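You operate a simulated robot arm through the tools that you are given. There is no shell and no other tool. Be economical: measure what you need, move in short steps, check, and stop when the job is done.

You are at the controls of a simulated two-armed robot. One attempt, no reset.

JOB
Take the iron cap with the smallest size on its label from the top of the parts cart and leave it on top of the large black coupling.

The check looks at the end state, three seconds after you hand in, the way a careful person would. Anything else that was tipped, shoved, dropped, spilled or broken makes it a failure. A push-on lid holds only when it is set on centred and level and pressed home; a screw cap is set on level and turned clockwise until tight.

ROBOT AND FRAMES
Two 6-joint arms with two-finger parallel grippers on one trunk, on a base that drives. Base frame: it is fixed to the floor where the robot stands at the start and does not move with it; the origin is under the middle of the robot, x ahead of it, y to its left, z up. Units: mm, rad, N and s.
The left shoulder is at the start at [60, 187, 1247], the right one opposite. With the tool pointing down near the work surface each hand reaches from about 220 to 620 mm from the robot's upright axis, wherever it stands, measured 20 degrees to its own side. Payload 1.57 kg a hand.
The TCP of each hand is the grasp point between the finger pads, 30 mm short of the fingertips. In the tool frame z runs along the fingers and y along their closing line. Largest opening 110 mm; finger width 24, thickness 12; the body of the gripper, 48 by 112 mm, starts 78 mm behind the TCP.
Orientation is that of the tool frame in the base frame, as a unit quaternion [x, y, z, w]. With the fingers straight down and closing along the base's y, the tool's x points along the base's -x, its y along +y and its z along -z.

CONTROLS
- The arms move only by the tool drive_tool. It takes "left_steps", "right_steps" or both (then of equal length, played together; a hand with none holds still); each is a list of rows, each a list of 7 numbers: the shift along the tool's x, y, z in mm, then the turn, a rotation vector about the tool's x, y, z in rad, then the finger opening in mm, from 0 to 110. In form: [[tx, ty, tz, rx, ry, rz, hand], ...]. A call has 1 to 10 rows; each row is the pose to reach, as a shift and turn from the pose commanded when the call began, along the tool's axes at that moment. A row lasts 0.2 s, in which the tool goes at most 50 mm and 0.15 rad; a call with a longer step from one row to the next is refused whole, and so is a gripper value outside its range. A pose out of reach is approached as far as the arm can. The call stops where the force on the tool passes 40 N (or 10 N more than at its start, if that is more) or the arm is blocked; 0.2 s more then pass. The fingers move at their own pace (about 153 mm/s each) and stop on an object; they squeeze with about 32 N. The grip force told is the motor's: it shows also when the fingers shut on nothing. Time passes only in rows, and 0.2 s behind the last, so rows that repeat a pose let the fingers close. The reply holds the time, the measured pose of the TCP, the force on the tool along the base axes, the opening and the grip force, in the units named above and with some noise.
- Cameras (640 x 400 px; columns grow to the right, rows downward): "scene" is now at [16.7, -9, 1787.1]; the picture's right is [-0.09, -1.00, 0.00], its down [-0.77, 0.07, -0.63] and it looks along [0.63, -0.05, -0.77] (base axes); focal length 296 px, centre (320, 200). "left" rides on the left gripper at [70, -16, -141] in its tool frame; the picture's right is [0.23, 0.97, 0.00], its down [-0.86, 0.20, -0.48] and it looks along [-0.47, 0.11, 0.88] (tool axes); focal length 222 px, centre (320, 200). "right" rides on the right gripper at [70, 16, -141] in its tool frame; the picture's right is [-0.23, 0.97, 0.00], its down [-0.86, -0.20, -0.48] and it looks along [-0.47, -0.11, 0.88] (tool axes); focal length 222 px, centre (320, 200). There is no depth. A picture from a camera that has moved, and an enlarged one, comes with that camera's place and axes in the base frame and with its lens.
- camera(camera): a new picture of that camera. The clock stands still meanwhile.
- slide_trunk(by): slides the trunk up (or, below 0, down) by that many mm; the arms and the scene camera ride with it, the base frame stays. It gives what a move gives, with no picture.
- drive_base(legs): drives the robot by 1 to 6 legs, each [ahead, left, turn to the left] in mm, mm and rad, along the robot's own axes; the way and the turn of a leg run together, so that a leg with both is an arc; at most 1500 mm and 3.142 rad a leg. The arms and the cameras ride along, it lands a little off, and it stops where it bumps. It gives what a move gives.
- aim_head(pan, tilt): turns the head with the scene camera to pan (to the left, within 1.501 rad either way) and tilt (down, from -0.506 to 1.204), counted from straight ahead of the robot. It gives what a move gives.
- enlarge(camera, box): a new picture of the part [left, top, right, bottom] of that camera's present view, enlarged. The clock stands still meanwhile.
- job_done(): hands the job in; it is judged then, once.

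Work in short steps. Places have to be worked out from the pictures, the camera data and where the tool is seen: move nearer, look again, correct. Check each grasp and each placing, and mend what went wrong. You have 120 turns and 100 pictures in all, those below and enlarged ones among them. Open the grippers and draw the arms clear of the work before you hand the job in, unless the task says otherwise; then end with one line.

The tools are called after "Emit:" as a command line: name --argument value ..., lists and objects as JSON in quotes. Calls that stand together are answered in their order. drive_tool: Moves the arms, as the interface text tells. Its arguments: {"type":"object","properties":{"left_steps":{"type":"array","items":{"type":"array","items":{"type":"number"}}},"right_steps":{"type":"array","items":{"type":"array","items":{"type":"number"}}}},"required":[]} The other tools are called the same way: slide_trunk (by) slides the trunk up or down; drive_base (legs) drives the base; aim_head (pan, tilt) turns the head that bears the scene camera; camera (camera) takes a picture; enlarge (camera, box) takes an enlarged picture of a part of a camera's view; job_done () hands the job in.

At the start:

```text
t: 0.0
left_position: [484.6, 280.9, 1210.9]
left_orientation: [0.0, 1.0, 0.0, 0.001]
left_wrist_force: [0.0, 0.0, -0.2]
left_width: 109.8
left_gripper_force: 0.1
right_position: [445.5, -176.0, 1196.3]
right_orientation: [0.0, 1.0, 0.0, 0.002]
right_wrist_force: [0.1, -0.1, 0.3]
right_width: 110.0
right_gripper_force: 0.0
trunk travel left (down, up): [-875.0, 115.0]
robot x, y, heading: [-0.1, -0.2, -0.004]
head pan, tilt: [-0.086, 0.885]
```

scene: 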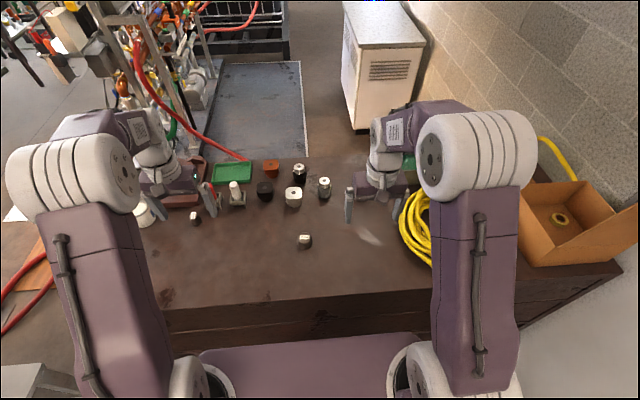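
right: 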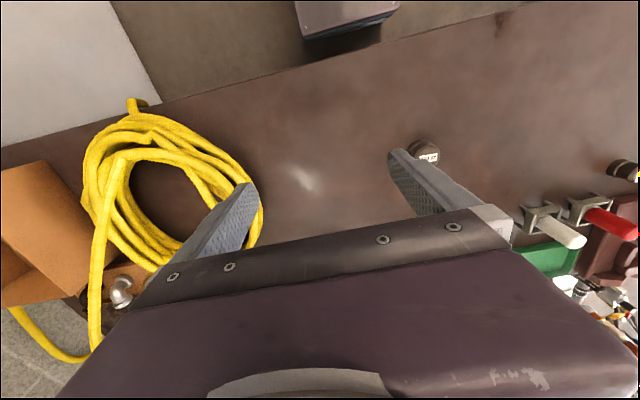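
left: 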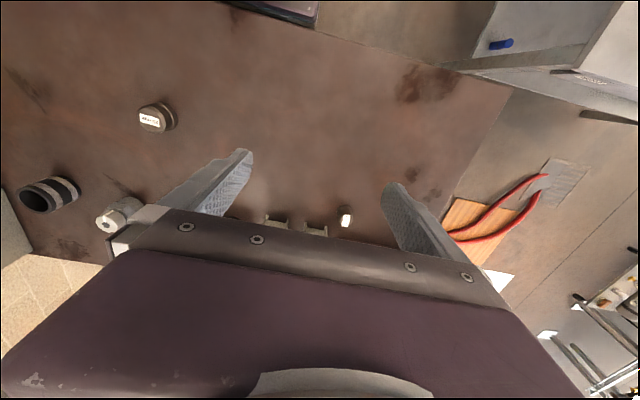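

The bench holds small fittings; I need to find the parts cart and read labels. First enlarge the middle of the scene.

Emit:
enlarge --camera "scene" --box '[130, 140, 350, 277]'

Emit:
enlarge --camera "left" --box '[0, 60, 360, 285]'

Emit:
aim_head --pan 1.2 --tilt 0.7

Emit:
camera --camera "scene"

Emit:
aim_head --pan -1.2 --tilt 0.7

Emit:
camera --camera "scene"

```text
2.91 times, centred on (240, 208) of scene
camera zoom: at [16.7, -9.0, 1787.1], right [-0.09, -1.0, 0.0], down [-0.77, 0.07, -0.63], along [0.63, -0.05, -0.77], focal length 862 px, centre (553, 175)
```

zoom: 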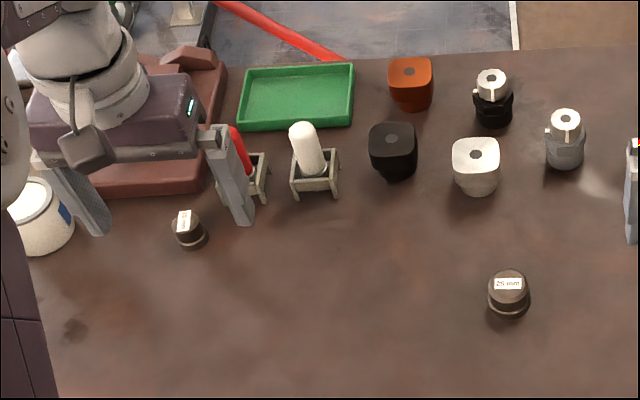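

```text
1.78 times, centred on (180, 172) of left
camera zoom: at [414.1, 266.3, 1350.6], right [-0.23, 0.97, 0.0], down [0.86, 0.2, 0.48], along [0.47, 0.11, -0.88], focal length 395 px, centre (569, 249)
```

zoom: 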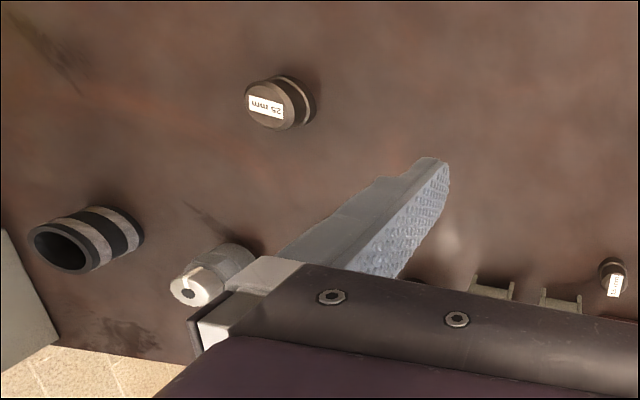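

```text
t: 1.5
left_position: [484.7, 281.6, 1210.6]
left_orientation: [-0.001, 1.0, 0.0, -0.001]
left_wrist_force: [0.6, -0.5, -0.1]
left_width: 109.9
left_gripper_force: 0.2
right_position: [446.4, -174.3, 1196.0]
right_orientation: [-0.001, 1.0, 0.0, 0.0]
right_wrist_force: [0.0, 0.6, 0.3]
right_width: 110.1
right_gripper_force: 0.1
trunk travel left (down, up): [-875.0, 115.0]
robot x, y, heading: [0.9, -2.1, 0.005]
head pan, tilt: [1.201, 0.7]
```

```text
94 pictures are left
camera scene: at [-28.6, 76.7, 1802.0], right [0.93, -0.36, 0.0], down [-0.23, -0.6, -0.76], along [0.28, 0.71, -0.64], focal length 296 px, centre (320, 200)
```

scene: 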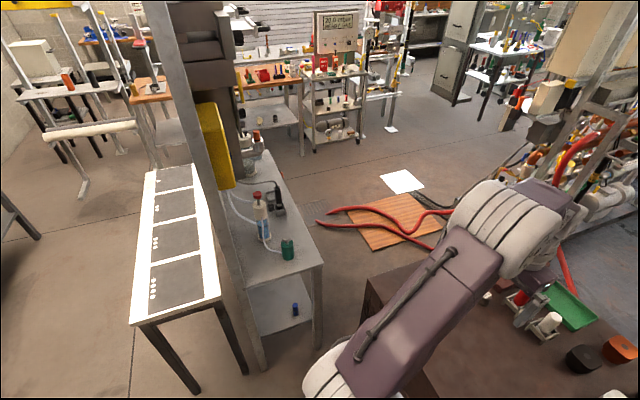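

```text
t: 3.7
left_position: [485.0, 281.2, 1211.2]
left_orientation: [0.001, 1.0, 0.0, 0.0]
left_wrist_force: [-0.3, -0.7, -0.5]
left_width: 109.7
left_gripper_force: 0.2
right_position: [447.2, -174.6, 1196.2]
right_orientation: [0.0, 1.0, 0.0, 0.0]
right_wrist_force: [-0.7, 0.2, 0.3]
right_width: 109.7
right_gripper_force: 0.0
trunk travel left (down, up): [-875.0, 115.0]
robot x, y, heading: [-0.0, 2.9, -0.001]
head pan, tilt: [-1.201, 0.7]
```

```text
93 pictures are left
camera scene: at [-28.6, -81.6, 1802.0], right [-0.93, -0.36, 0.0], down [-0.23, 0.6, -0.76], along [0.28, -0.71, -0.64], focal length 296 px, centre (320, 200)
```

scene: 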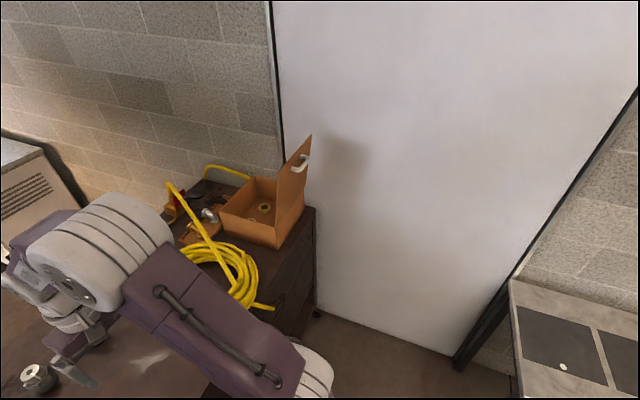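

A shelved cart stands far to the left. Enlarge that area, with the head turned back.

Emit:
aim_head --pan 1.15 --tilt 0.4

Emit:
camera --camera "scene"

Emit:
enlarge --camera "scene" --box '[220, 100, 420, 225]'

```text
t: 5.8
left_position: [483.3, 281.3, 1210.2]
left_orientation: [0.0, 1.0, 0.001, 0.0]
left_wrist_force: [-0.3, 0.9, -1.0]
left_width: 109.8
left_gripper_force: 0.0
right_position: [447.1, -175.4, 1196.7]
right_orientation: [0.0, 1.0, 0.001, 0.0]
right_wrist_force: [-0.3, 0.0, -0.9]
right_width: 110.0
right_gripper_force: 0.1
trunk travel left (down, up): [-875.0, 115.0]
robot x, y, heading: [-2.0, -1.1, -0.003]
head pan, tilt: [1.15, 0.4]
```

```text
92 pictures are left
camera scene: at [-21.5, 82.1, 1828.8], right [0.91, -0.41, 0.0], down [-0.16, -0.36, -0.92], along [0.38, 0.84, -0.39], focal length 296 px, centre (320, 200)
```

scene: 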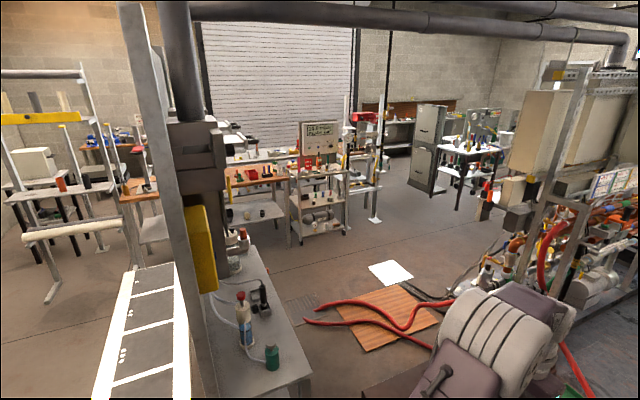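

```text
3.20 times, centred on (320, 162) of scene
camera zoom: at [-21.5, 82.1, 1828.8], right [0.91, -0.41, 0.0], down [-0.16, -0.36, -0.92], along [0.38, 0.84, -0.39], focal length 949 px, centre (320, 320)
```

zoom: 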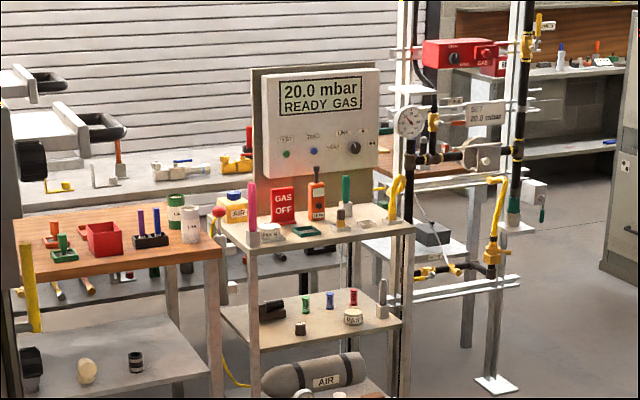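

Look closer at that cart and the other tables.

Emit:
enlarge --camera "scene" --box '[280, 145, 360, 195]'

Emit:
enlarge --camera "scene" --box '[400, 90, 560, 190]'

Emit:
enlarge --camera "scene" --box '[0, 100, 192, 220]'

Emit:
enlarge --camera "scene" --box '[440, 60, 640, 300]'

Emit:
aim_head --pan 0.2 --tilt 0.4

Emit:
camera --camera "scene"

Emit:
aim_head --pan 1.5 --tilt 0.6

Emit:
camera --camera "scene"

Emit:
aim_head --pan -1.5 --tilt 0.6

Emit:
camera --camera "scene"

```text
8.00 times, centred on (320, 170) of scene
camera zoom: at [-21.5, 82.1, 1828.8], right [0.91, -0.41, 0.0], down [-0.16, -0.36, -0.92], along [0.38, 0.84, -0.39], focal length 2371 px, centre (320, 440)
```

zoom: 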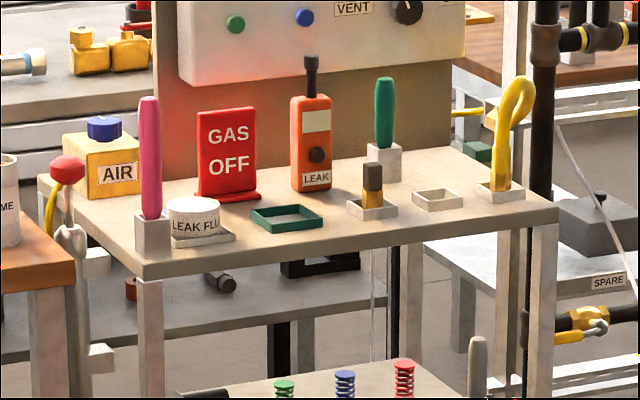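

```text
4.00 times, centred on (480, 140) of scene
camera zoom: at [-21.5, 82.1, 1828.8], right [0.91, -0.41, 0.0], down [-0.16, -0.36, -0.92], along [0.38, 0.84, -0.39], focal length 1186 px, centre (-320, 440)
```

zoom: 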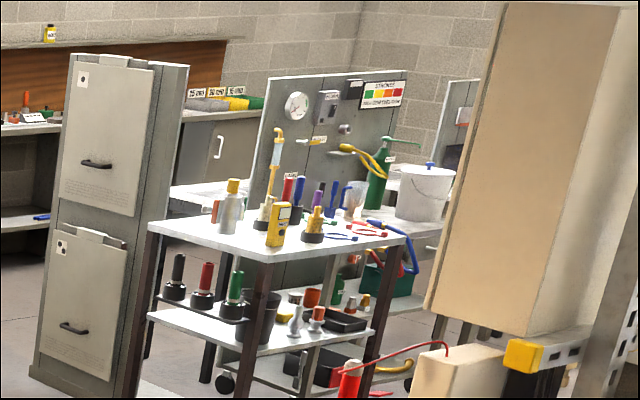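

```text
3.33 times, centred on (96, 160) of scene
camera zoom: at [-21.5, 82.1, 1828.8], right [0.91, -0.41, 0.0], down [-0.16, -0.36, -0.92], along [0.38, 0.84, -0.39], focal length 988 px, centre (1067, 333)
```

zoom: 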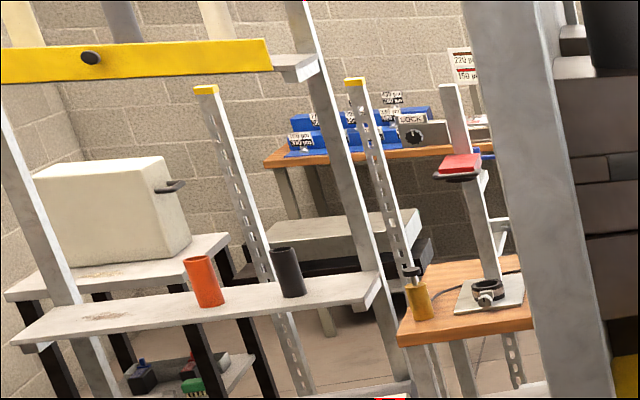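

```text
1.67 times, centred on (540, 180) of scene
camera zoom: at [-21.5, 82.1, 1828.8], right [0.91, -0.41, 0.0], down [-0.16, -0.36, -0.92], along [0.38, 0.84, -0.39], focal length 494 px, centre (-47, 233)
```

zoom: 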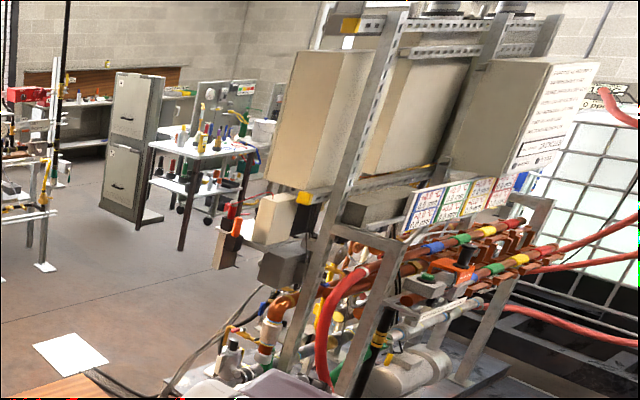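

```text
t: 7.1
left_position: [482.9, 281.7, 1211.7]
left_orientation: [0.0, 1.0, 0.0, 0.0]
left_wrist_force: [0.0, 0.6, -0.3]
left_width: 110.1
left_gripper_force: 0.1
right_position: [446.5, -175.2, 1196.5]
right_orientation: [0.0, 1.0, -0.001, 0.0]
right_wrist_force: [-0.7, -0.1, -0.2]
right_width: 109.9
right_gripper_force: 0.1
trunk travel left (down, up): [-875.0, 115.0]
robot x, y, heading: [-3.2, 0.8, -0.003]
head pan, tilt: [0.201, 0.4]
```

```text
86 pictures are left
camera scene: at [31.3, 16.1, 1828.8], right [0.2, -0.98, 0.0], down [-0.38, -0.08, -0.92], along [0.9, 0.18, -0.39], focal length 296 px, centre (320, 200)
```

scene: 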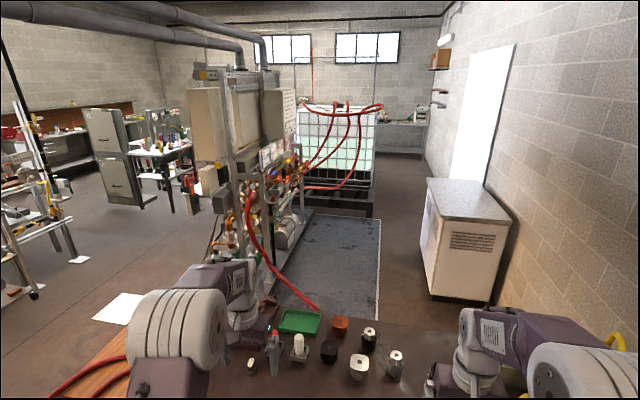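

```text
t: 8.5
left_position: [484.1, 281.2, 1210.4]
left_orientation: [0.001, 1.0, -0.001, 0.0]
left_wrist_force: [-0.6, -0.1, 0.1]
left_width: 110.1
left_gripper_force: 0.0
right_position: [446.7, -174.3, 1195.6]
right_orientation: [0.001, 1.0, 0.0, 0.0]
right_wrist_force: [-1.5, -1.0, 0.5]
right_width: 109.8
right_gripper_force: 0.1
trunk travel left (down, up): [-875.0, 115.0]
robot x, y, heading: [1.3, -0.1, -0.0]
head pan, tilt: [1.499, 0.6]
```

```text
85 pictures are left
camera scene: at [-53.0, 85.7, 1810.6], right [1.0, -0.07, 0.0], down [-0.04, -0.56, -0.83], along [0.06, 0.82, -0.56], focal length 296 px, centre (320, 200)
```

scene: 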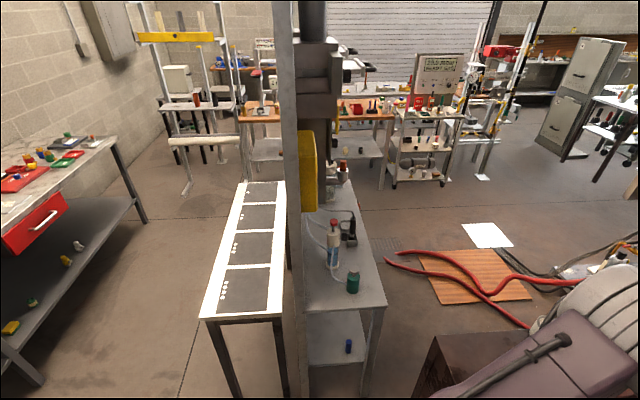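

```text
t: 11.1
left_position: [484.7, 280.3, 1211.7]
left_orientation: [0.0, 1.0, 0.001, 0.0]
left_wrist_force: [-0.4, -0.5, 0.2]
left_width: 109.8
left_gripper_force: 0.1
right_position: [445.8, -174.8, 1196.7]
right_orientation: [-0.001, 1.0, 0.0, 0.0]
right_wrist_force: [0.6, -1.0, -0.5]
right_width: 110.0
right_gripper_force: 0.0
trunk travel left (down, up): [-875.0, 115.0]
robot x, y, heading: [1.2, 2.3, 0.003]
head pan, tilt: [-1.499, 0.6]
```

```text
84 pictures are left
camera scene: at [-53.0, -90.6, 1810.6], right [-1.0, -0.07, 0.0], down [-0.04, 0.56, -0.83], along [0.06, -0.82, -0.56], focal length 296 px, centre (320, 200)
```

scene: 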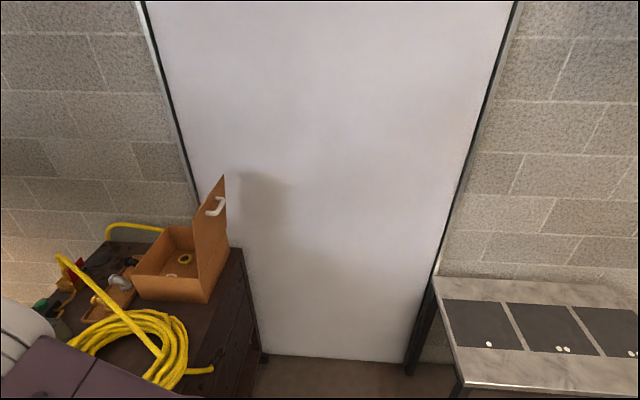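

Check whether the brown unit in front is a wheeled cart.

Emit:
enlarge --camera "scene" --box '[0, 170, 290, 400]'

Emit:
aim_head --pan -1.0 --tilt 1.2

Emit:
camera --camera "scene"

Emit:
aim_head --pan 0.8 --tilt 1.1

Emit:
camera --camera "scene"

```text
1.74 times, centred on (145, 285) of scene
camera zoom: at [-53.0, -90.6, 1810.6], right [-1.0, -0.07, 0.0], down [-0.04, 0.56, -0.83], along [0.06, -0.82, -0.56], focal length 516 px, centre (624, 52)
```

zoom: 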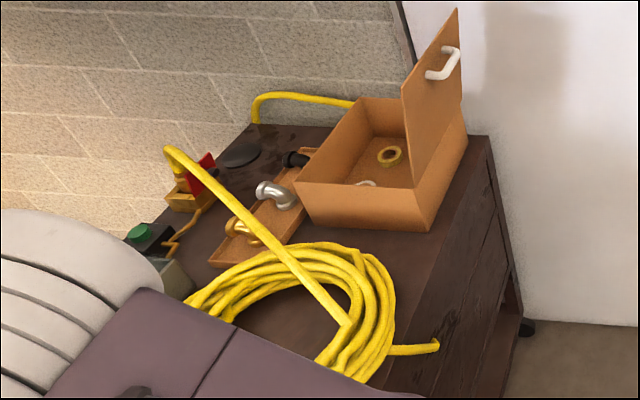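

```text
t: 12.1
left_position: [484.8, 281.0, 1210.3]
left_orientation: [0.0, 1.0, 0.0, 0.0]
left_wrist_force: [-0.2, -0.2, -0.2]
left_width: 110.1
left_gripper_force: 0.1
right_position: [446.1, -175.0, 1196.1]
right_orientation: [0.0, 1.0, 0.001, 0.0]
right_wrist_force: [0.3, 0.4, 0.3]
right_width: 110.0
right_gripper_force: 0.1
trunk travel left (down, up): [-875.0, 115.0]
robot x, y, heading: [0.4, -1.5, 0.002]
head pan, tilt: [-1.0, 1.201]
```

```text
82 pictures are left
camera scene: at [-29.3, -49.6, 1766.1], right [-0.84, -0.54, 0.0], down [-0.5, 0.78, -0.36], along [0.2, -0.31, -0.93], focal length 296 px, centre (320, 200)
```

scene: 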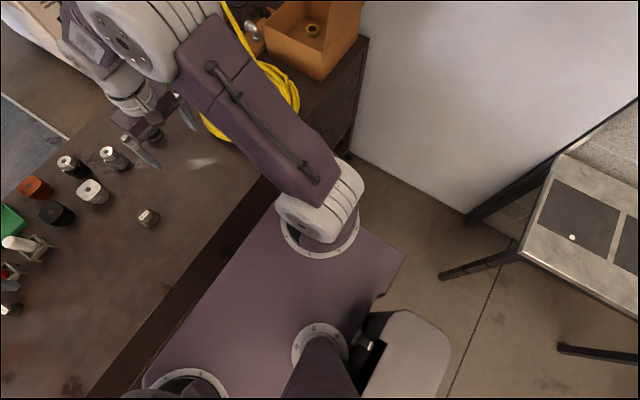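

```text
t: 13.9
left_position: [484.7, 281.7, 1211.1]
left_orientation: [0.0, 1.0, 0.0, 0.0]
left_wrist_force: [0.6, 0.2, 1.1]
left_width: 110.1
left_gripper_force: 0.1
right_position: [446.5, -175.0, 1196.3]
right_orientation: [0.0, 1.0, 0.0, 0.0]
right_wrist_force: [0.4, 0.3, 0.0]
right_width: 110.1
right_gripper_force: 0.0
trunk travel left (down, up): [-875.0, 115.0]
robot x, y, heading: [1.5, -1.7, 0.004]
head pan, tilt: [0.799, 1.1]
```

```text
81 pictures are left
camera scene: at [-15.4, 42.8, 1772.0], right [0.72, -0.7, 0.0], down [-0.62, -0.64, -0.45], along [0.32, 0.33, -0.89], focal length 296 px, centre (320, 200)
```

scene: 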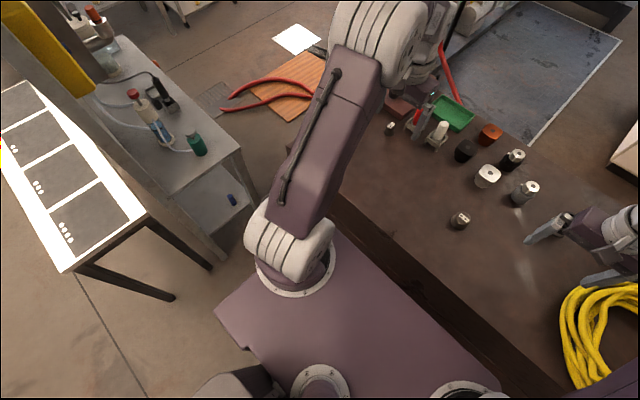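

The brown unit stands on casters, so it's the parts cart. I'll pull both hands back and look at its whole top.

Emit:
drive_tool --left_steps '[[40, 0, -20, 0, 0, 0, 110], [80, 0, -40, 0, 0, 0, 110], [120, 0, -60, 0, 0, 0, 110], [160, 0, -80, 0, 0, 0, 110], [200, 0, -80, 0, 0, 0, 110]]' --right_steps '[[40, 0, -20, 0, 0, 0, 110], [80, 0, -40, 0, 0, 0, 110], [120, 0, -60, 0, 0, 0, 110], [160, 0, -80, 0, 0, 0, 110], [200, 0, -80, 0, 0, 0, 110]]'

Emit:
aim_head --pan 0.0 --tilt 0.85

Emit:
camera --camera "scene"

Emit:
camera --camera "right"

Emit:
camera --camera "left"

```text
t: 15.1
left_position: [279.3, 277.4, 1292.1]
left_orientation: [0.0, 1.0, 0.0, 0.002]
left_wrist_force: [-1.3, 0.3, 0.1]
left_width: 110.2
left_gripper_force: 0.0
right_position: [239.6, -176.0, 1276.3]
right_orientation: [-0.001, 1.0, -0.001, 0.002]
right_wrist_force: [-0.3, -0.8, 0.2]
right_width: 110.2
right_gripper_force: 0.1
trunk travel left (down, up): [-875.0, 115.0]
robot x, y, heading: [1.7, -1.5, -0.005]
head pan, tilt: [0.799, 1.1]
```

```text
t: 16.3
left_position: [284.2, 279.1, 1290.1]
left_orientation: [0.001, 1.0, 0.001, 0.0]
left_wrist_force: [-0.2, -0.2, -0.6]
left_width: 109.8
left_gripper_force: 0.1
right_position: [244.5, -174.9, 1277.9]
right_orientation: [0.0, 1.0, 0.001, 0.001]
right_wrist_force: [0.4, 0.4, 0.5]
right_width: 110.0
right_gripper_force: 0.0
trunk travel left (down, up): [-875.0, 115.0]
robot x, y, heading: [0.3, 1.9, -0.002]
head pan, tilt: [0.0, 0.85]
```

```text
80 pictures are left
camera scene: at [18.1, -2.4, 1789.7], right [0.0, -1.0, 0.0], down [-0.75, 0.0, -0.66], along [0.66, 0.0, -0.75], focal length 296 px, centre (320, 200)
```

scene: 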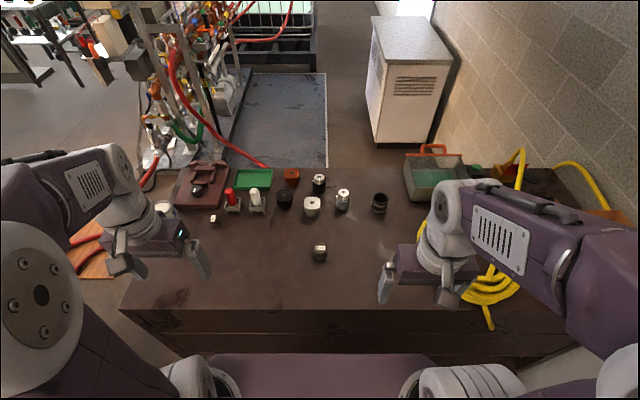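

```text
79 pictures are left
camera right: at [175.3, -159.3, 1417.4], right [0.23, 0.97, 0.0], down [0.86, -0.2, 0.48], along [0.47, -0.11, -0.88], focal length 222 px, centre (320, 200)
```

right: 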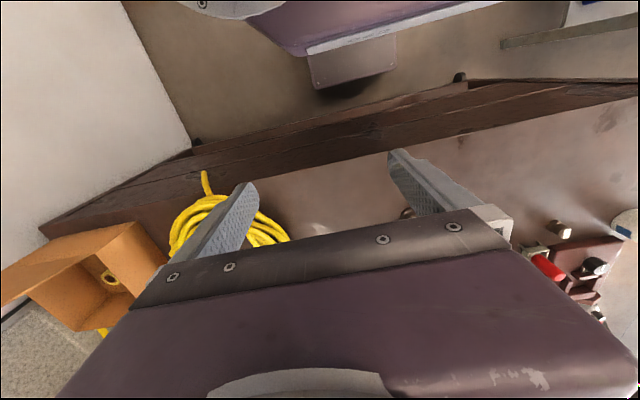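

```text
78 pictures are left
camera left: at [215.1, 263.0, 1431.1], right [-0.23, 0.97, 0.0], down [0.85, 0.2, 0.48], along [0.47, 0.11, -0.88], focal length 222 px, centre (320, 200)
```

left: 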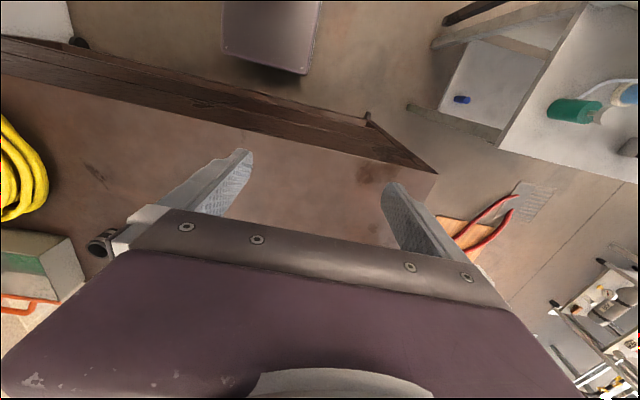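

Emit:
enlarge --camera "scene" --box '[150, 155, 310, 255]'

Emit:
enlarge --camera "scene" --box '[270, 165, 430, 265]'

Emit:
enlarge --camera "scene" --box '[400, 140, 640, 290]'

```text
4.00 times, centred on (230, 205) of scene
camera zoom: at [18.1, -2.4, 1789.7], right [0.0, -1.0, 0.0], down [-0.75, 0.0, -0.66], along [0.66, 0.0, -0.75], focal length 1186 px, centre (680, 180)
```

zoom: 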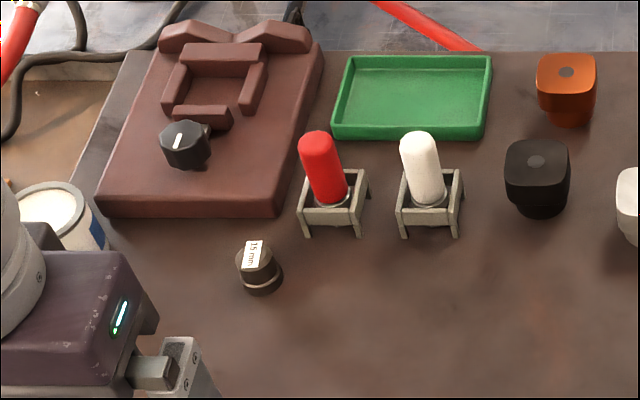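

```text
4.00 times, centred on (350, 215) of scene
camera zoom: at [18.1, -2.4, 1789.7], right [0.0, -1.0, 0.0], down [-0.75, 0.0, -0.66], along [0.66, 0.0, -0.75], focal length 1186 px, centre (200, 140)
```

zoom: 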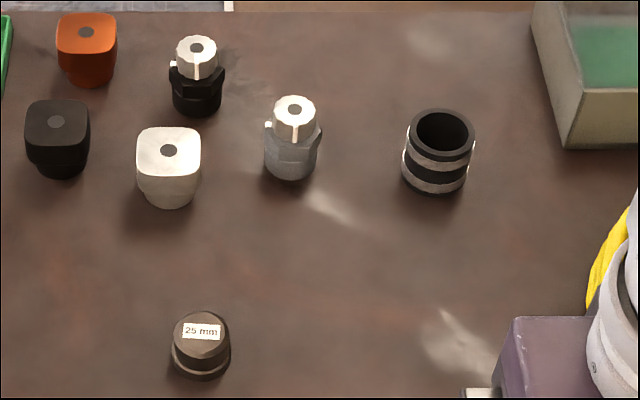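

```text
2.67 times, centred on (520, 215) of scene
camera zoom: at [18.1, -2.4, 1789.7], right [0.0, -1.0, 0.0], down [-0.75, 0.0, -0.66], along [0.66, 0.0, -0.75], focal length 790 px, centre (-213, 160)
```

zoom: 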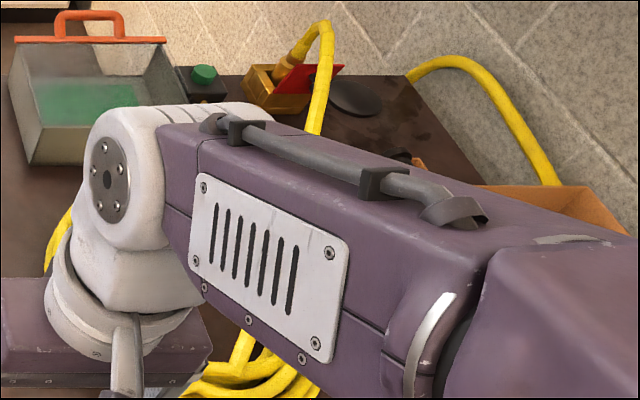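

Zoom in on the candidate couplings.

Emit:
enlarge --camera "scene" --box '[268, 164, 356, 219]'

Emit:
enlarge --camera "scene" --box '[340, 180, 404, 220]'

Emit:
enlarge --camera "scene" --box '[190, 200, 238, 230]'

```text
7.27 times, centred on (312, 192) of scene
camera zoom: at [18.1, -2.4, 1789.7], right [0.0, -1.0, 0.0], down [-0.75, 0.0, -0.66], along [0.66, 0.0, -0.75], focal length 2156 px, centre (378, 262)
```

zoom: 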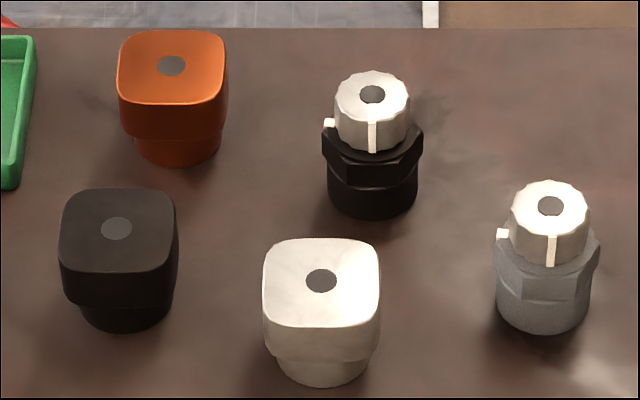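

```text
10.00 times, centred on (372, 200) of scene
camera zoom: at [18.1, -2.4, 1789.7], right [0.0, -1.0, 0.0], down [-0.75, 0.0, -0.66], along [0.66, 0.0, -0.75], focal length 2964 px, centre (-200, 200)
```

zoom: 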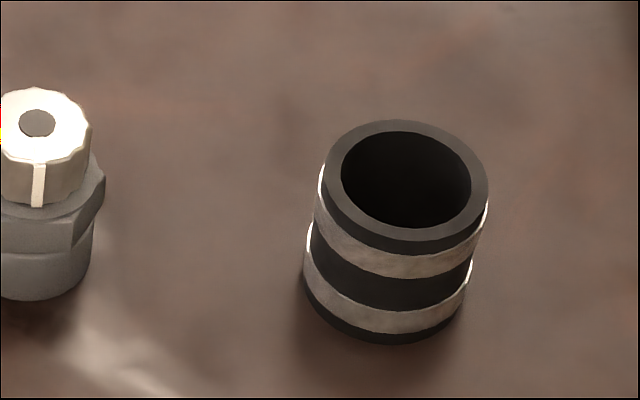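

```text
13.33 times, centred on (214, 215) of scene
camera zoom: at [18.1, -2.4, 1789.7], right [0.0, -1.0, 0.0], down [-0.75, 0.0, -0.66], along [0.66, 0.0, -0.75], focal length 3952 px, centre (1733, 0)
```

zoom: 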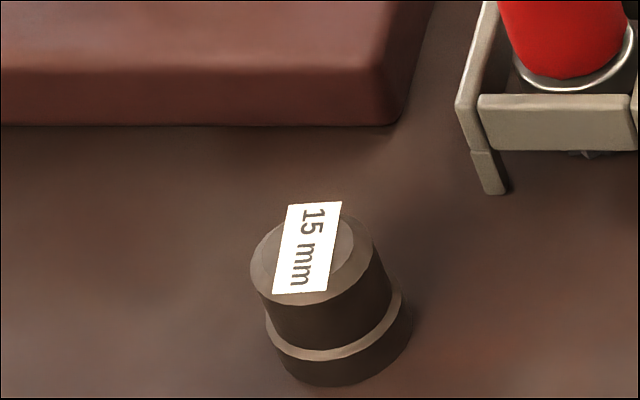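

The cap is 15 mm (about 37 mm wide) at roughly (658, 373); the banded black rubber tube at (731, −222) is the likely coupling, about 64 mm OD. Both are beyond reach, so I look at the gap to the cart before driving nearer.

Emit:
aim_head --pan 0.0 --tilt 1.204

Emit:
camera --camera "scene"

Emit:
enlarge --camera "left" --box '[0, 0, 440, 210]'

```text
t: 17.1
left_position: [285.9, 278.8, 1290.3]
left_orientation: [0.0, 1.0, 0.0, 0.0]
left_wrist_force: [0.2, -0.3, 0.1]
left_width: 109.8
left_gripper_force: 0.0
right_position: [245.5, -175.7, 1276.9]
right_orientation: [0.001, 1.0, -0.001, 0.001]
right_wrist_force: [0.3, 0.6, 0.0]
right_width: 110.0
right_gripper_force: 0.1
trunk travel left (down, up): [-875.0, 115.0]
robot x, y, heading: [-0.6, 3.1, -0.003]
head pan, tilt: [0.0, 1.201]
```

```text
71 pictures are left
camera scene: at [-4.0, -2.5, 1766.1], right [0.0, -1.0, 0.0], down [-0.93, 0.0, -0.36], along [0.36, 0.0, -0.93], focal length 296 px, centre (320, 200)
```

scene: 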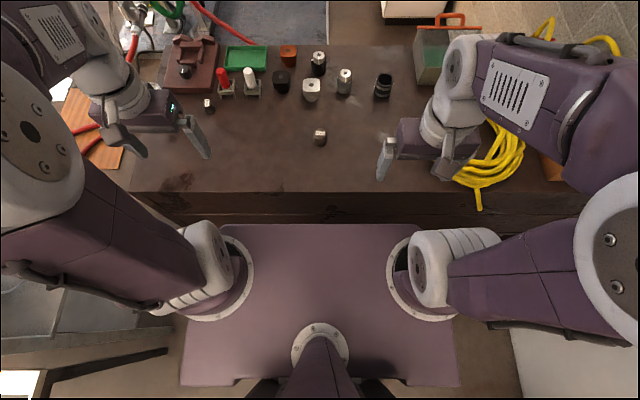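

```text
1.45 times, centred on (220, 105) of left
camera zoom: at [215.2, 262.9, 1431.1], right [-0.23, 0.97, 0.0], down [0.85, 0.2, 0.48], along [0.47, 0.11, -0.88], focal length 323 px, centre (466, 338)
```

zoom: 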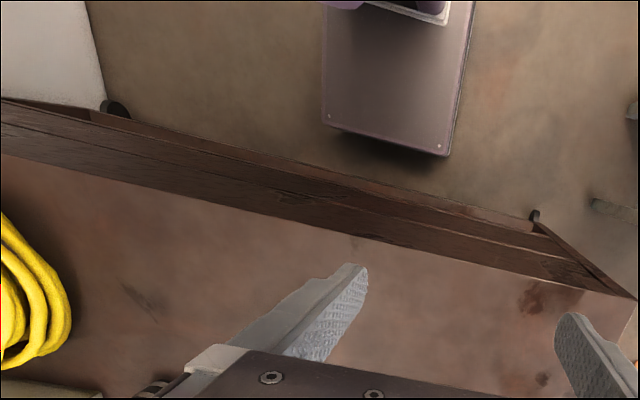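

Base front at x≈218, cart face at ≈350, so there's about 130 mm of gap. I drive ahead 85.

Emit:
drive_base --legs '[[85, 0, 0]]'

Emit:
enlarge --camera "left" --box '[0, 0, 440, 210]'

```text
t: 18.2
left_position: [363.6, 276.6, 1293.2]
left_orientation: [0.0, 1.0, 0.0, 0.004]
left_wrist_force: [-0.7, 1.1, 0.2]
left_width: 109.8
left_gripper_force: 0.1
right_position: [321.3, -175.9, 1278.1]
right_orientation: [-0.001, 1.0, 0.0, 0.003]
right_wrist_force: [-0.6, 0.2, -0.4]
right_width: 110.1
right_gripper_force: 0.0
trunk travel left (down, up): [-875.0, 115.0]
robot x, y, heading: [85.3, 3.1, 0.001]
head pan, tilt: [0.0, 1.201]
```

```text
1.45 times, centred on (220, 105) of left
camera zoom: at [290.5, 263.0, 1432.4], right [-0.23, 0.97, 0.0], down [0.85, 0.2, 0.48], along [0.47, 0.11, -0.88], focal length 323 px, centre (466, 338)
```

zoom: 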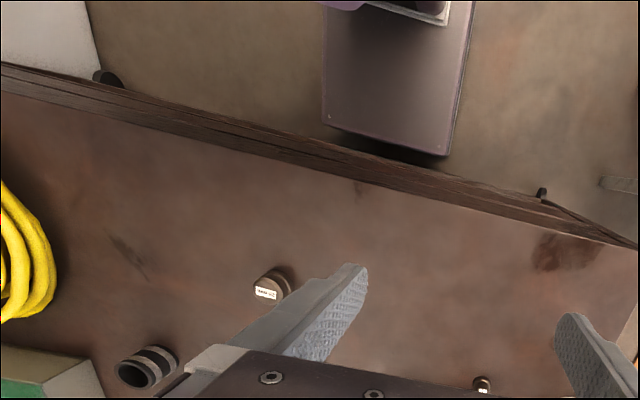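

Now move the right hand forward above the tube, tilted forward, to look into it and test reach.

Emit:
drive_tool --right_steps '[[-45, -6, 0, 0, 0, 0, 110], [-90, -12, 0, 0, 0, 0, 110], [-135, -18, 0, 0, 0, 0, 110], [-180, -24, 0, 0, 0, 0, 110], [-220, -30, 0, 0, -0.1, 0, 110], [-250, -36, 0, 0, -0.2, 0, 110], [-250, -36, 0, 0, -0.3, 0, 110], [-250, -36, 0, 0, -0.4, 0, 110]]'

Emit:
camera --camera "right"

```text
t: 20.0
left_position: [366.8, 278.1, 1291.5]
left_orientation: [0.0, 1.0, 0.001, 0.001]
left_wrist_force: [0.0, -0.8, 0.8]
left_width: 110.1
left_gripper_force: 0.1
right_position: [576.8, -212.3, 1279.8]
right_orientation: [0.0, 0.98, 0.0, 0.201]
right_wrist_force: [-0.5, 0.5, 0.4]
right_width: 110.2
right_gripper_force: 0.1
trunk travel left (down, up): [-875.0, 115.0]
robot x, y, heading: [83.7, 4.1, -0.002]
head pan, tilt: [0.0, 1.201]
```

```text
68 pictures are left
camera right: at [458.0, -195.0, 1380.3], right [0.21, 0.97, 0.09], down [0.6, -0.2, 0.78], along [0.77, -0.11, -0.62], focal length 222 px, centre (320, 200)
```

right: 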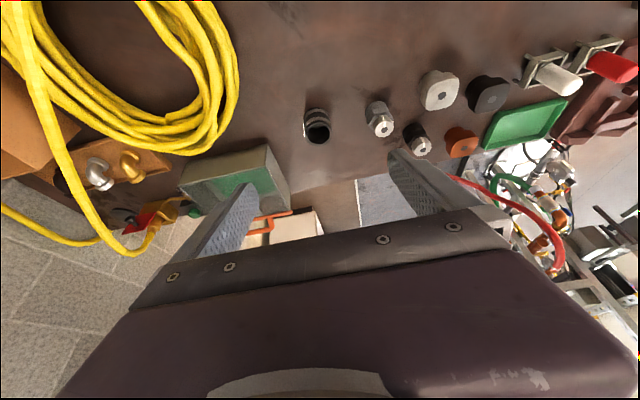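

Untilt, then push the upright tool forward to test reach and look down into the tube.

Emit:
drive_tool --right_steps '[[0, 0, 0, 0, 0.13, 0, 110], [0, 0, 0, 0, 0.26, 0, 110], [0, 0, 0, 0, 0.4, 0, 110]]'

Emit:
drive_tool --right_steps '[[-40, 0, 20, 0, 0, 0, 110], [-80, 0, 40, 0, 0, 0, 110], [-120, 0, 60, 0, 0, 0, 110], [-150, 0, 80, 0, 0, 0, 110], [-155, 0, 100, 0, 0, 0, 110], [-155, 0, 120, 0, 0, 0, 110], [-155, 0, 120, 0, 0, 0, 110]]'

Emit:
camera --camera "right"

```text
t: 20.8
left_position: [369.8, 276.6, 1290.1]
left_orientation: [0.001, 1.0, 0.0, -0.002]
left_wrist_force: [1.0, 0.2, -0.1]
left_width: 109.9
left_gripper_force: 0.1
right_position: [580.6, -210.8, 1276.7]
right_orientation: [-0.001, 1.0, 0.0, -0.001]
right_wrist_force: [0.1, 1.1, -0.6]
right_width: 110.0
right_gripper_force: 0.0
trunk travel left (down, up): [-875.0, 115.0]
robot x, y, heading: [80.0, -0.7, 0.005]
head pan, tilt: [0.0, 1.201]
```

```text
t: 22.4
left_position: [367.7, 277.2, 1291.3]
left_orientation: [0.0, 1.0, 0.0, 0.002]
left_wrist_force: [1.0, 0.1, -0.2]
left_width: 109.8
left_gripper_force: 0.0
right_position: [681.4, -210.1, 1155.8]
right_orientation: [0.0, 1.0, 0.0, 0.002]
right_wrist_force: [-1.4, 0.8, 0.9]
right_width: 110.2
right_gripper_force: 0.0
right hand out of reach, approached as far as the arm can: row 3, 4, 5, 6, 7
trunk travel left (down, up): [-875.0, 115.0]
robot x, y, heading: [85.0, 2.1, -0.001]
head pan, tilt: [0.0, 1.201]
```

```text
67 pictures are left
camera right: at [610.4, -193.8, 1296.4], right [0.23, 0.97, 0.0], down [0.85, -0.2, 0.48], along [0.47, -0.11, -0.88], focal length 222 px, centre (320, 200)
```

right: 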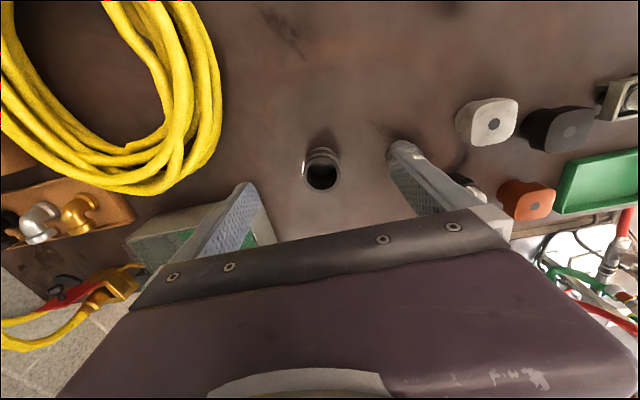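

Emit:
enlarge --camera "right" --box '[288, 130, 352, 210]'

Emit:
enlarge --camera "right" --box '[380, 60, 640, 240]'

Emit:
enlarge --camera "right" --box '[0, 150, 290, 350]'

```text
5.00 times, centred on (320, 170) of right
camera zoom: at [610.4, -193.8, 1296.4], right [0.23, 0.97, 0.0], down [0.85, -0.2, 0.48], along [0.47, -0.11, -0.88], focal length 1111 px, centre (320, 350)
```

zoom: 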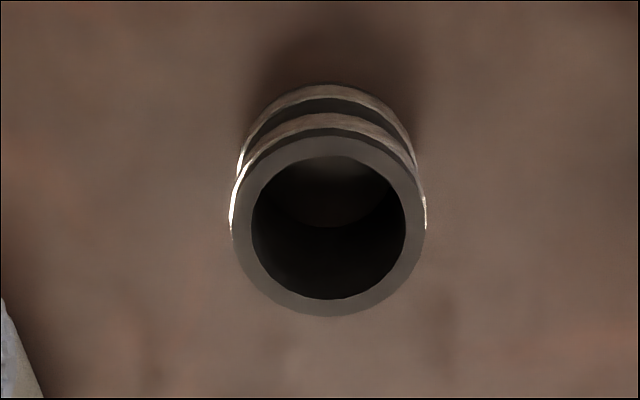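

```text
2.22 times, centred on (510, 150) of right
camera zoom: at [610.4, -193.8, 1296.4], right [0.23, 0.97, 0.0], down [0.85, -0.2, 0.48], along [0.47, -0.11, -0.88], focal length 494 px, centre (-102, 311)
```

zoom: 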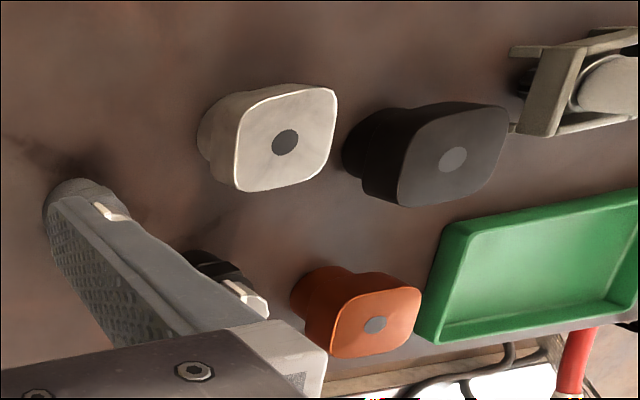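

```text
2.00 times, centred on (145, 250) of right
camera zoom: at [610.4, -193.8, 1296.4], right [0.23, 0.97, 0.0], down [0.85, -0.2, 0.48], along [0.47, -0.11, -0.88], focal length 444 px, centre (670, 100)
```

zoom: 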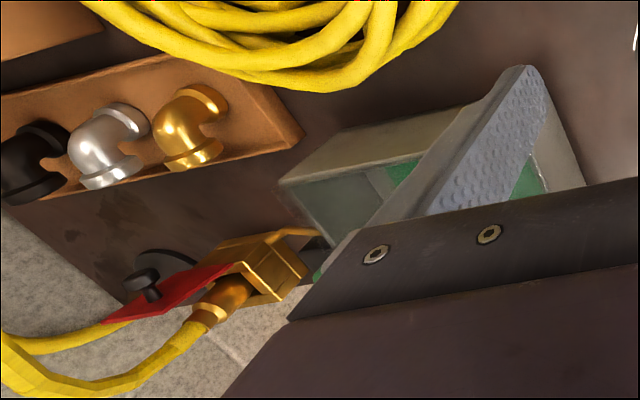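

The banded tube is open right through (51 mm bore), so the small cap would drop into it. There may be another, larger black coupling in the room; I survey the room at high zoom.

Emit:
drive_tool --right_steps '[[45, 0, -45, 0, 0, 0, 110], [90, 0, -90, 0, 0, 0, 110], [135, 0, -120, 0, 0, 0, 110], [180, 0, -120, 0, 0, 0, 110], [225, 0, -120, 0, 0, 0, 110], [270, 0, -120, 0, 0, 0, 110]]'

Emit:
aim_head --pan 1.3 --tilt 0.35

Emit:
enlarge --camera "scene" --box '[60, 100, 220, 200]'

Emit:
enlarge --camera "scene" --box '[220, 120, 380, 220]'

Emit:
enlarge --camera "scene" --box '[360, 100, 520, 200]'

```text
refused: row 1 steps farther than a row can; nothing moved
```

```text
t: 23.8
left_position: [369.5, 277.7, 1291.6]
left_orientation: [0.001, 1.0, 0.0, 0.0]
left_wrist_force: [-0.1, 1.6, -0.4]
left_width: 110.1
left_gripper_force: 0.1
right_position: [681.8, -210.2, 1154.6]
right_orientation: [0.0, 1.0, 0.0, 0.0]
right_wrist_force: [0.2, 0.1, -0.6]
right_width: 110.0
right_gripper_force: 0.0
trunk travel left (down, up): [-875.0, 115.0]
robot x, y, heading: [80.4, 2.2, -0.004]
head pan, tilt: [1.3, 0.351]
```

```text
4.00 times, centred on (140, 150) of scene
camera zoom: at [49.2, 87.2, 1833.4], right [0.96, -0.27, 0.0], down [-0.09, -0.33, -0.94], along [0.25, 0.9, -0.34], focal length 1186 px, centre (1040, 400)
```

zoom: 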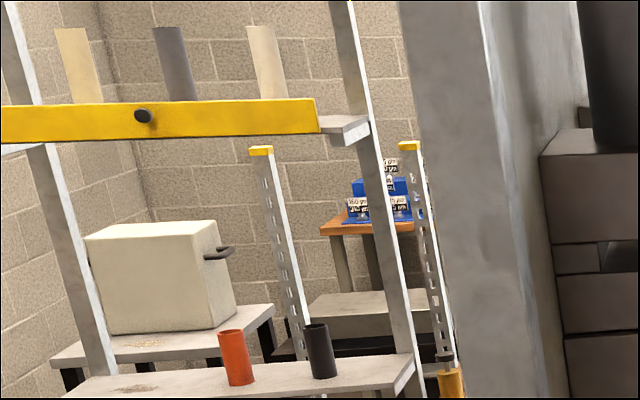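

```text
4.00 times, centred on (300, 170) of scene
camera zoom: at [49.2, 87.2, 1833.4], right [0.96, -0.27, 0.0], down [-0.09, -0.33, -0.94], along [0.25, 0.9, -0.34], focal length 1186 px, centre (400, 320)
```

zoom: 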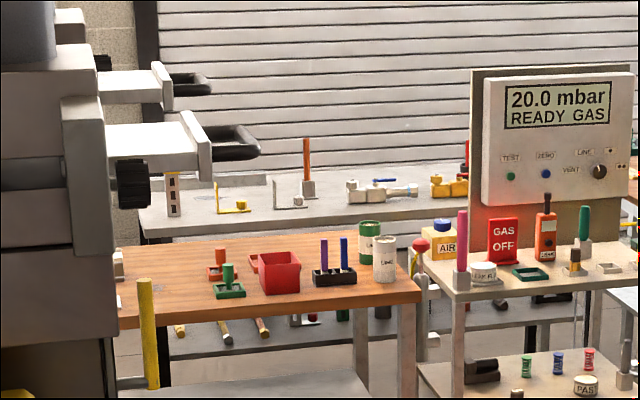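

```text
4.00 times, centred on (440, 150) of scene
camera zoom: at [49.2, 87.2, 1833.4], right [0.96, -0.27, 0.0], down [-0.09, -0.33, -0.94], along [0.25, 0.9, -0.34], focal length 1186 px, centre (-160, 400)
```

zoom: 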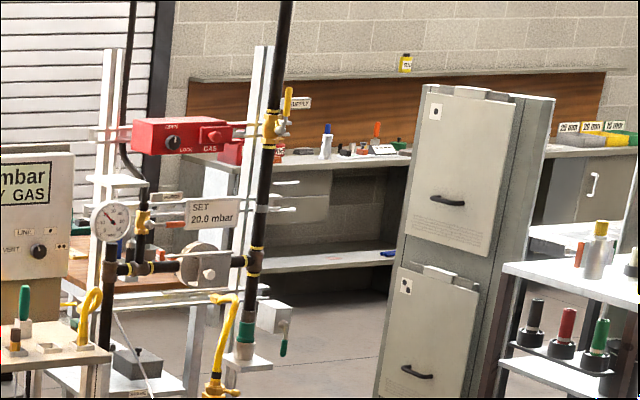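

Retract the right hand in smaller steps, then look at the rig ahead-left and the wheeled table.

Emit:
drive_tool --right_steps '[[30, 0, -35, 0, 0, 0, 110], [60, 0, -70, 0, 0, 0, 110], [95, 0, -105, 0, 0, 0, 110], [140, 0, -120, 0, 0, 0, 110], [185, 0, -120, 0, 0, 0, 110], [230, 0, -120, 0, 0, 0, 110], [270, 0, -120, 0, 0, 0, 110]]'

Emit:
aim_head --pan 0.5 --tilt 0.45

Emit:
camera --camera "scene"

Emit:
enlarge --camera "scene" --box '[180, 150, 500, 350]'

Emit:
enlarge --camera "scene" --box '[100, 80, 260, 180]'

```text
t: 25.4
left_position: [366.2, 278.4, 1292.1]
left_orientation: [0.0, 1.0, -0.001, 0.0]
left_wrist_force: [0.7, 0.0, -0.6]
left_width: 109.9
left_gripper_force: 0.1
right_position: [624.4, -215.6, 1341.1]
right_orientation: [0.0, 1.0, 0.0, -0.002]
right_wrist_force: [-1.1, 0.2, 0.7]
right_width: 109.9
right_gripper_force: 0.1
right hand out of reach, approached as far as the arm can: row 1, 2, 3, 4, 5, 6, 7
trunk travel left (down, up): [-875.0, 115.0]
robot x, y, heading: [84.8, -0.4, 0.001]
head pan, tilt: [1.3, 0.351]
```

```text
t: 26.6
left_position: [368.8, 277.8, 1291.0]
left_orientation: [0.0, 1.0, 0.0, 0.0]
left_wrist_force: [0.2, -0.4, 0.1]
left_width: 109.8
left_gripper_force: 0.0
right_position: [624.3, -214.9, 1340.5]
right_orientation: [-0.001, 1.0, 0.0, -0.003]
right_wrist_force: [-0.7, 0.4, 0.8]
right_width: 110.1
right_gripper_force: 0.1
trunk travel left (down, up): [-875.0, 115.0]
robot x, y, heading: [82.4, 0.3, -0.001]
head pan, tilt: [0.499, 0.45]
```

```text
60 pictures are left
camera scene: at [104.5, 41.7, 1824.2], right [0.48, -0.88, 0.0], down [-0.38, -0.21, -0.9], along [0.79, 0.43, -0.44], focal length 296 px, centre (320, 200)
```

scene: 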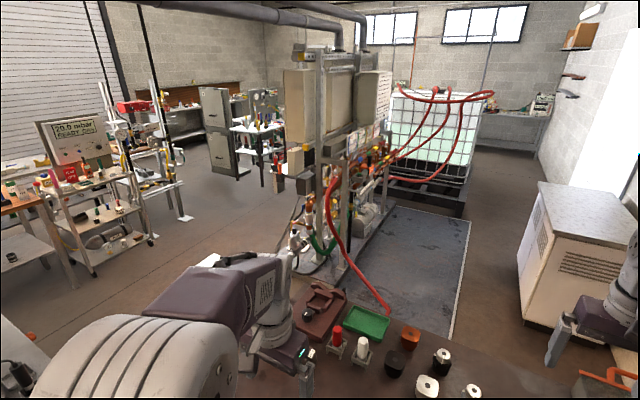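

```text
2.00 times, centred on (340, 250) of scene
camera zoom: at [104.5, 41.7, 1824.2], right [0.48, -0.88, 0.0], down [-0.38, -0.21, -0.9], along [0.79, 0.43, -0.44], focal length 593 px, centre (280, 100)
```

zoom: 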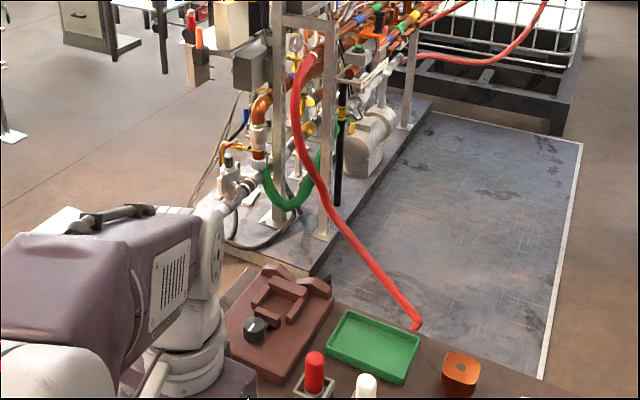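

```text
4.00 times, centred on (180, 130) of scene
camera zoom: at [104.5, 41.7, 1824.2], right [0.48, -0.88, 0.0], down [-0.38, -0.21, -0.9], along [0.79, 0.43, -0.44], focal length 1186 px, centre (880, 480)
```

zoom: 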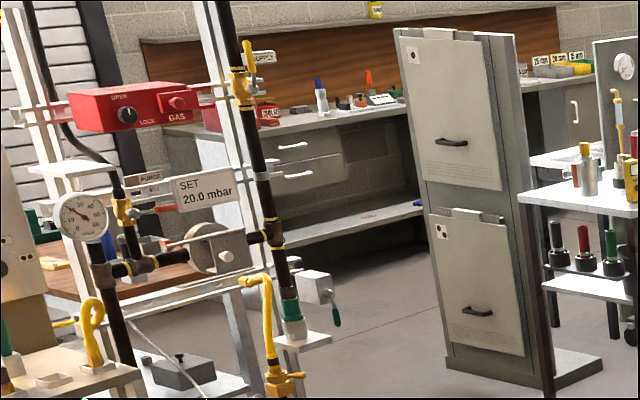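

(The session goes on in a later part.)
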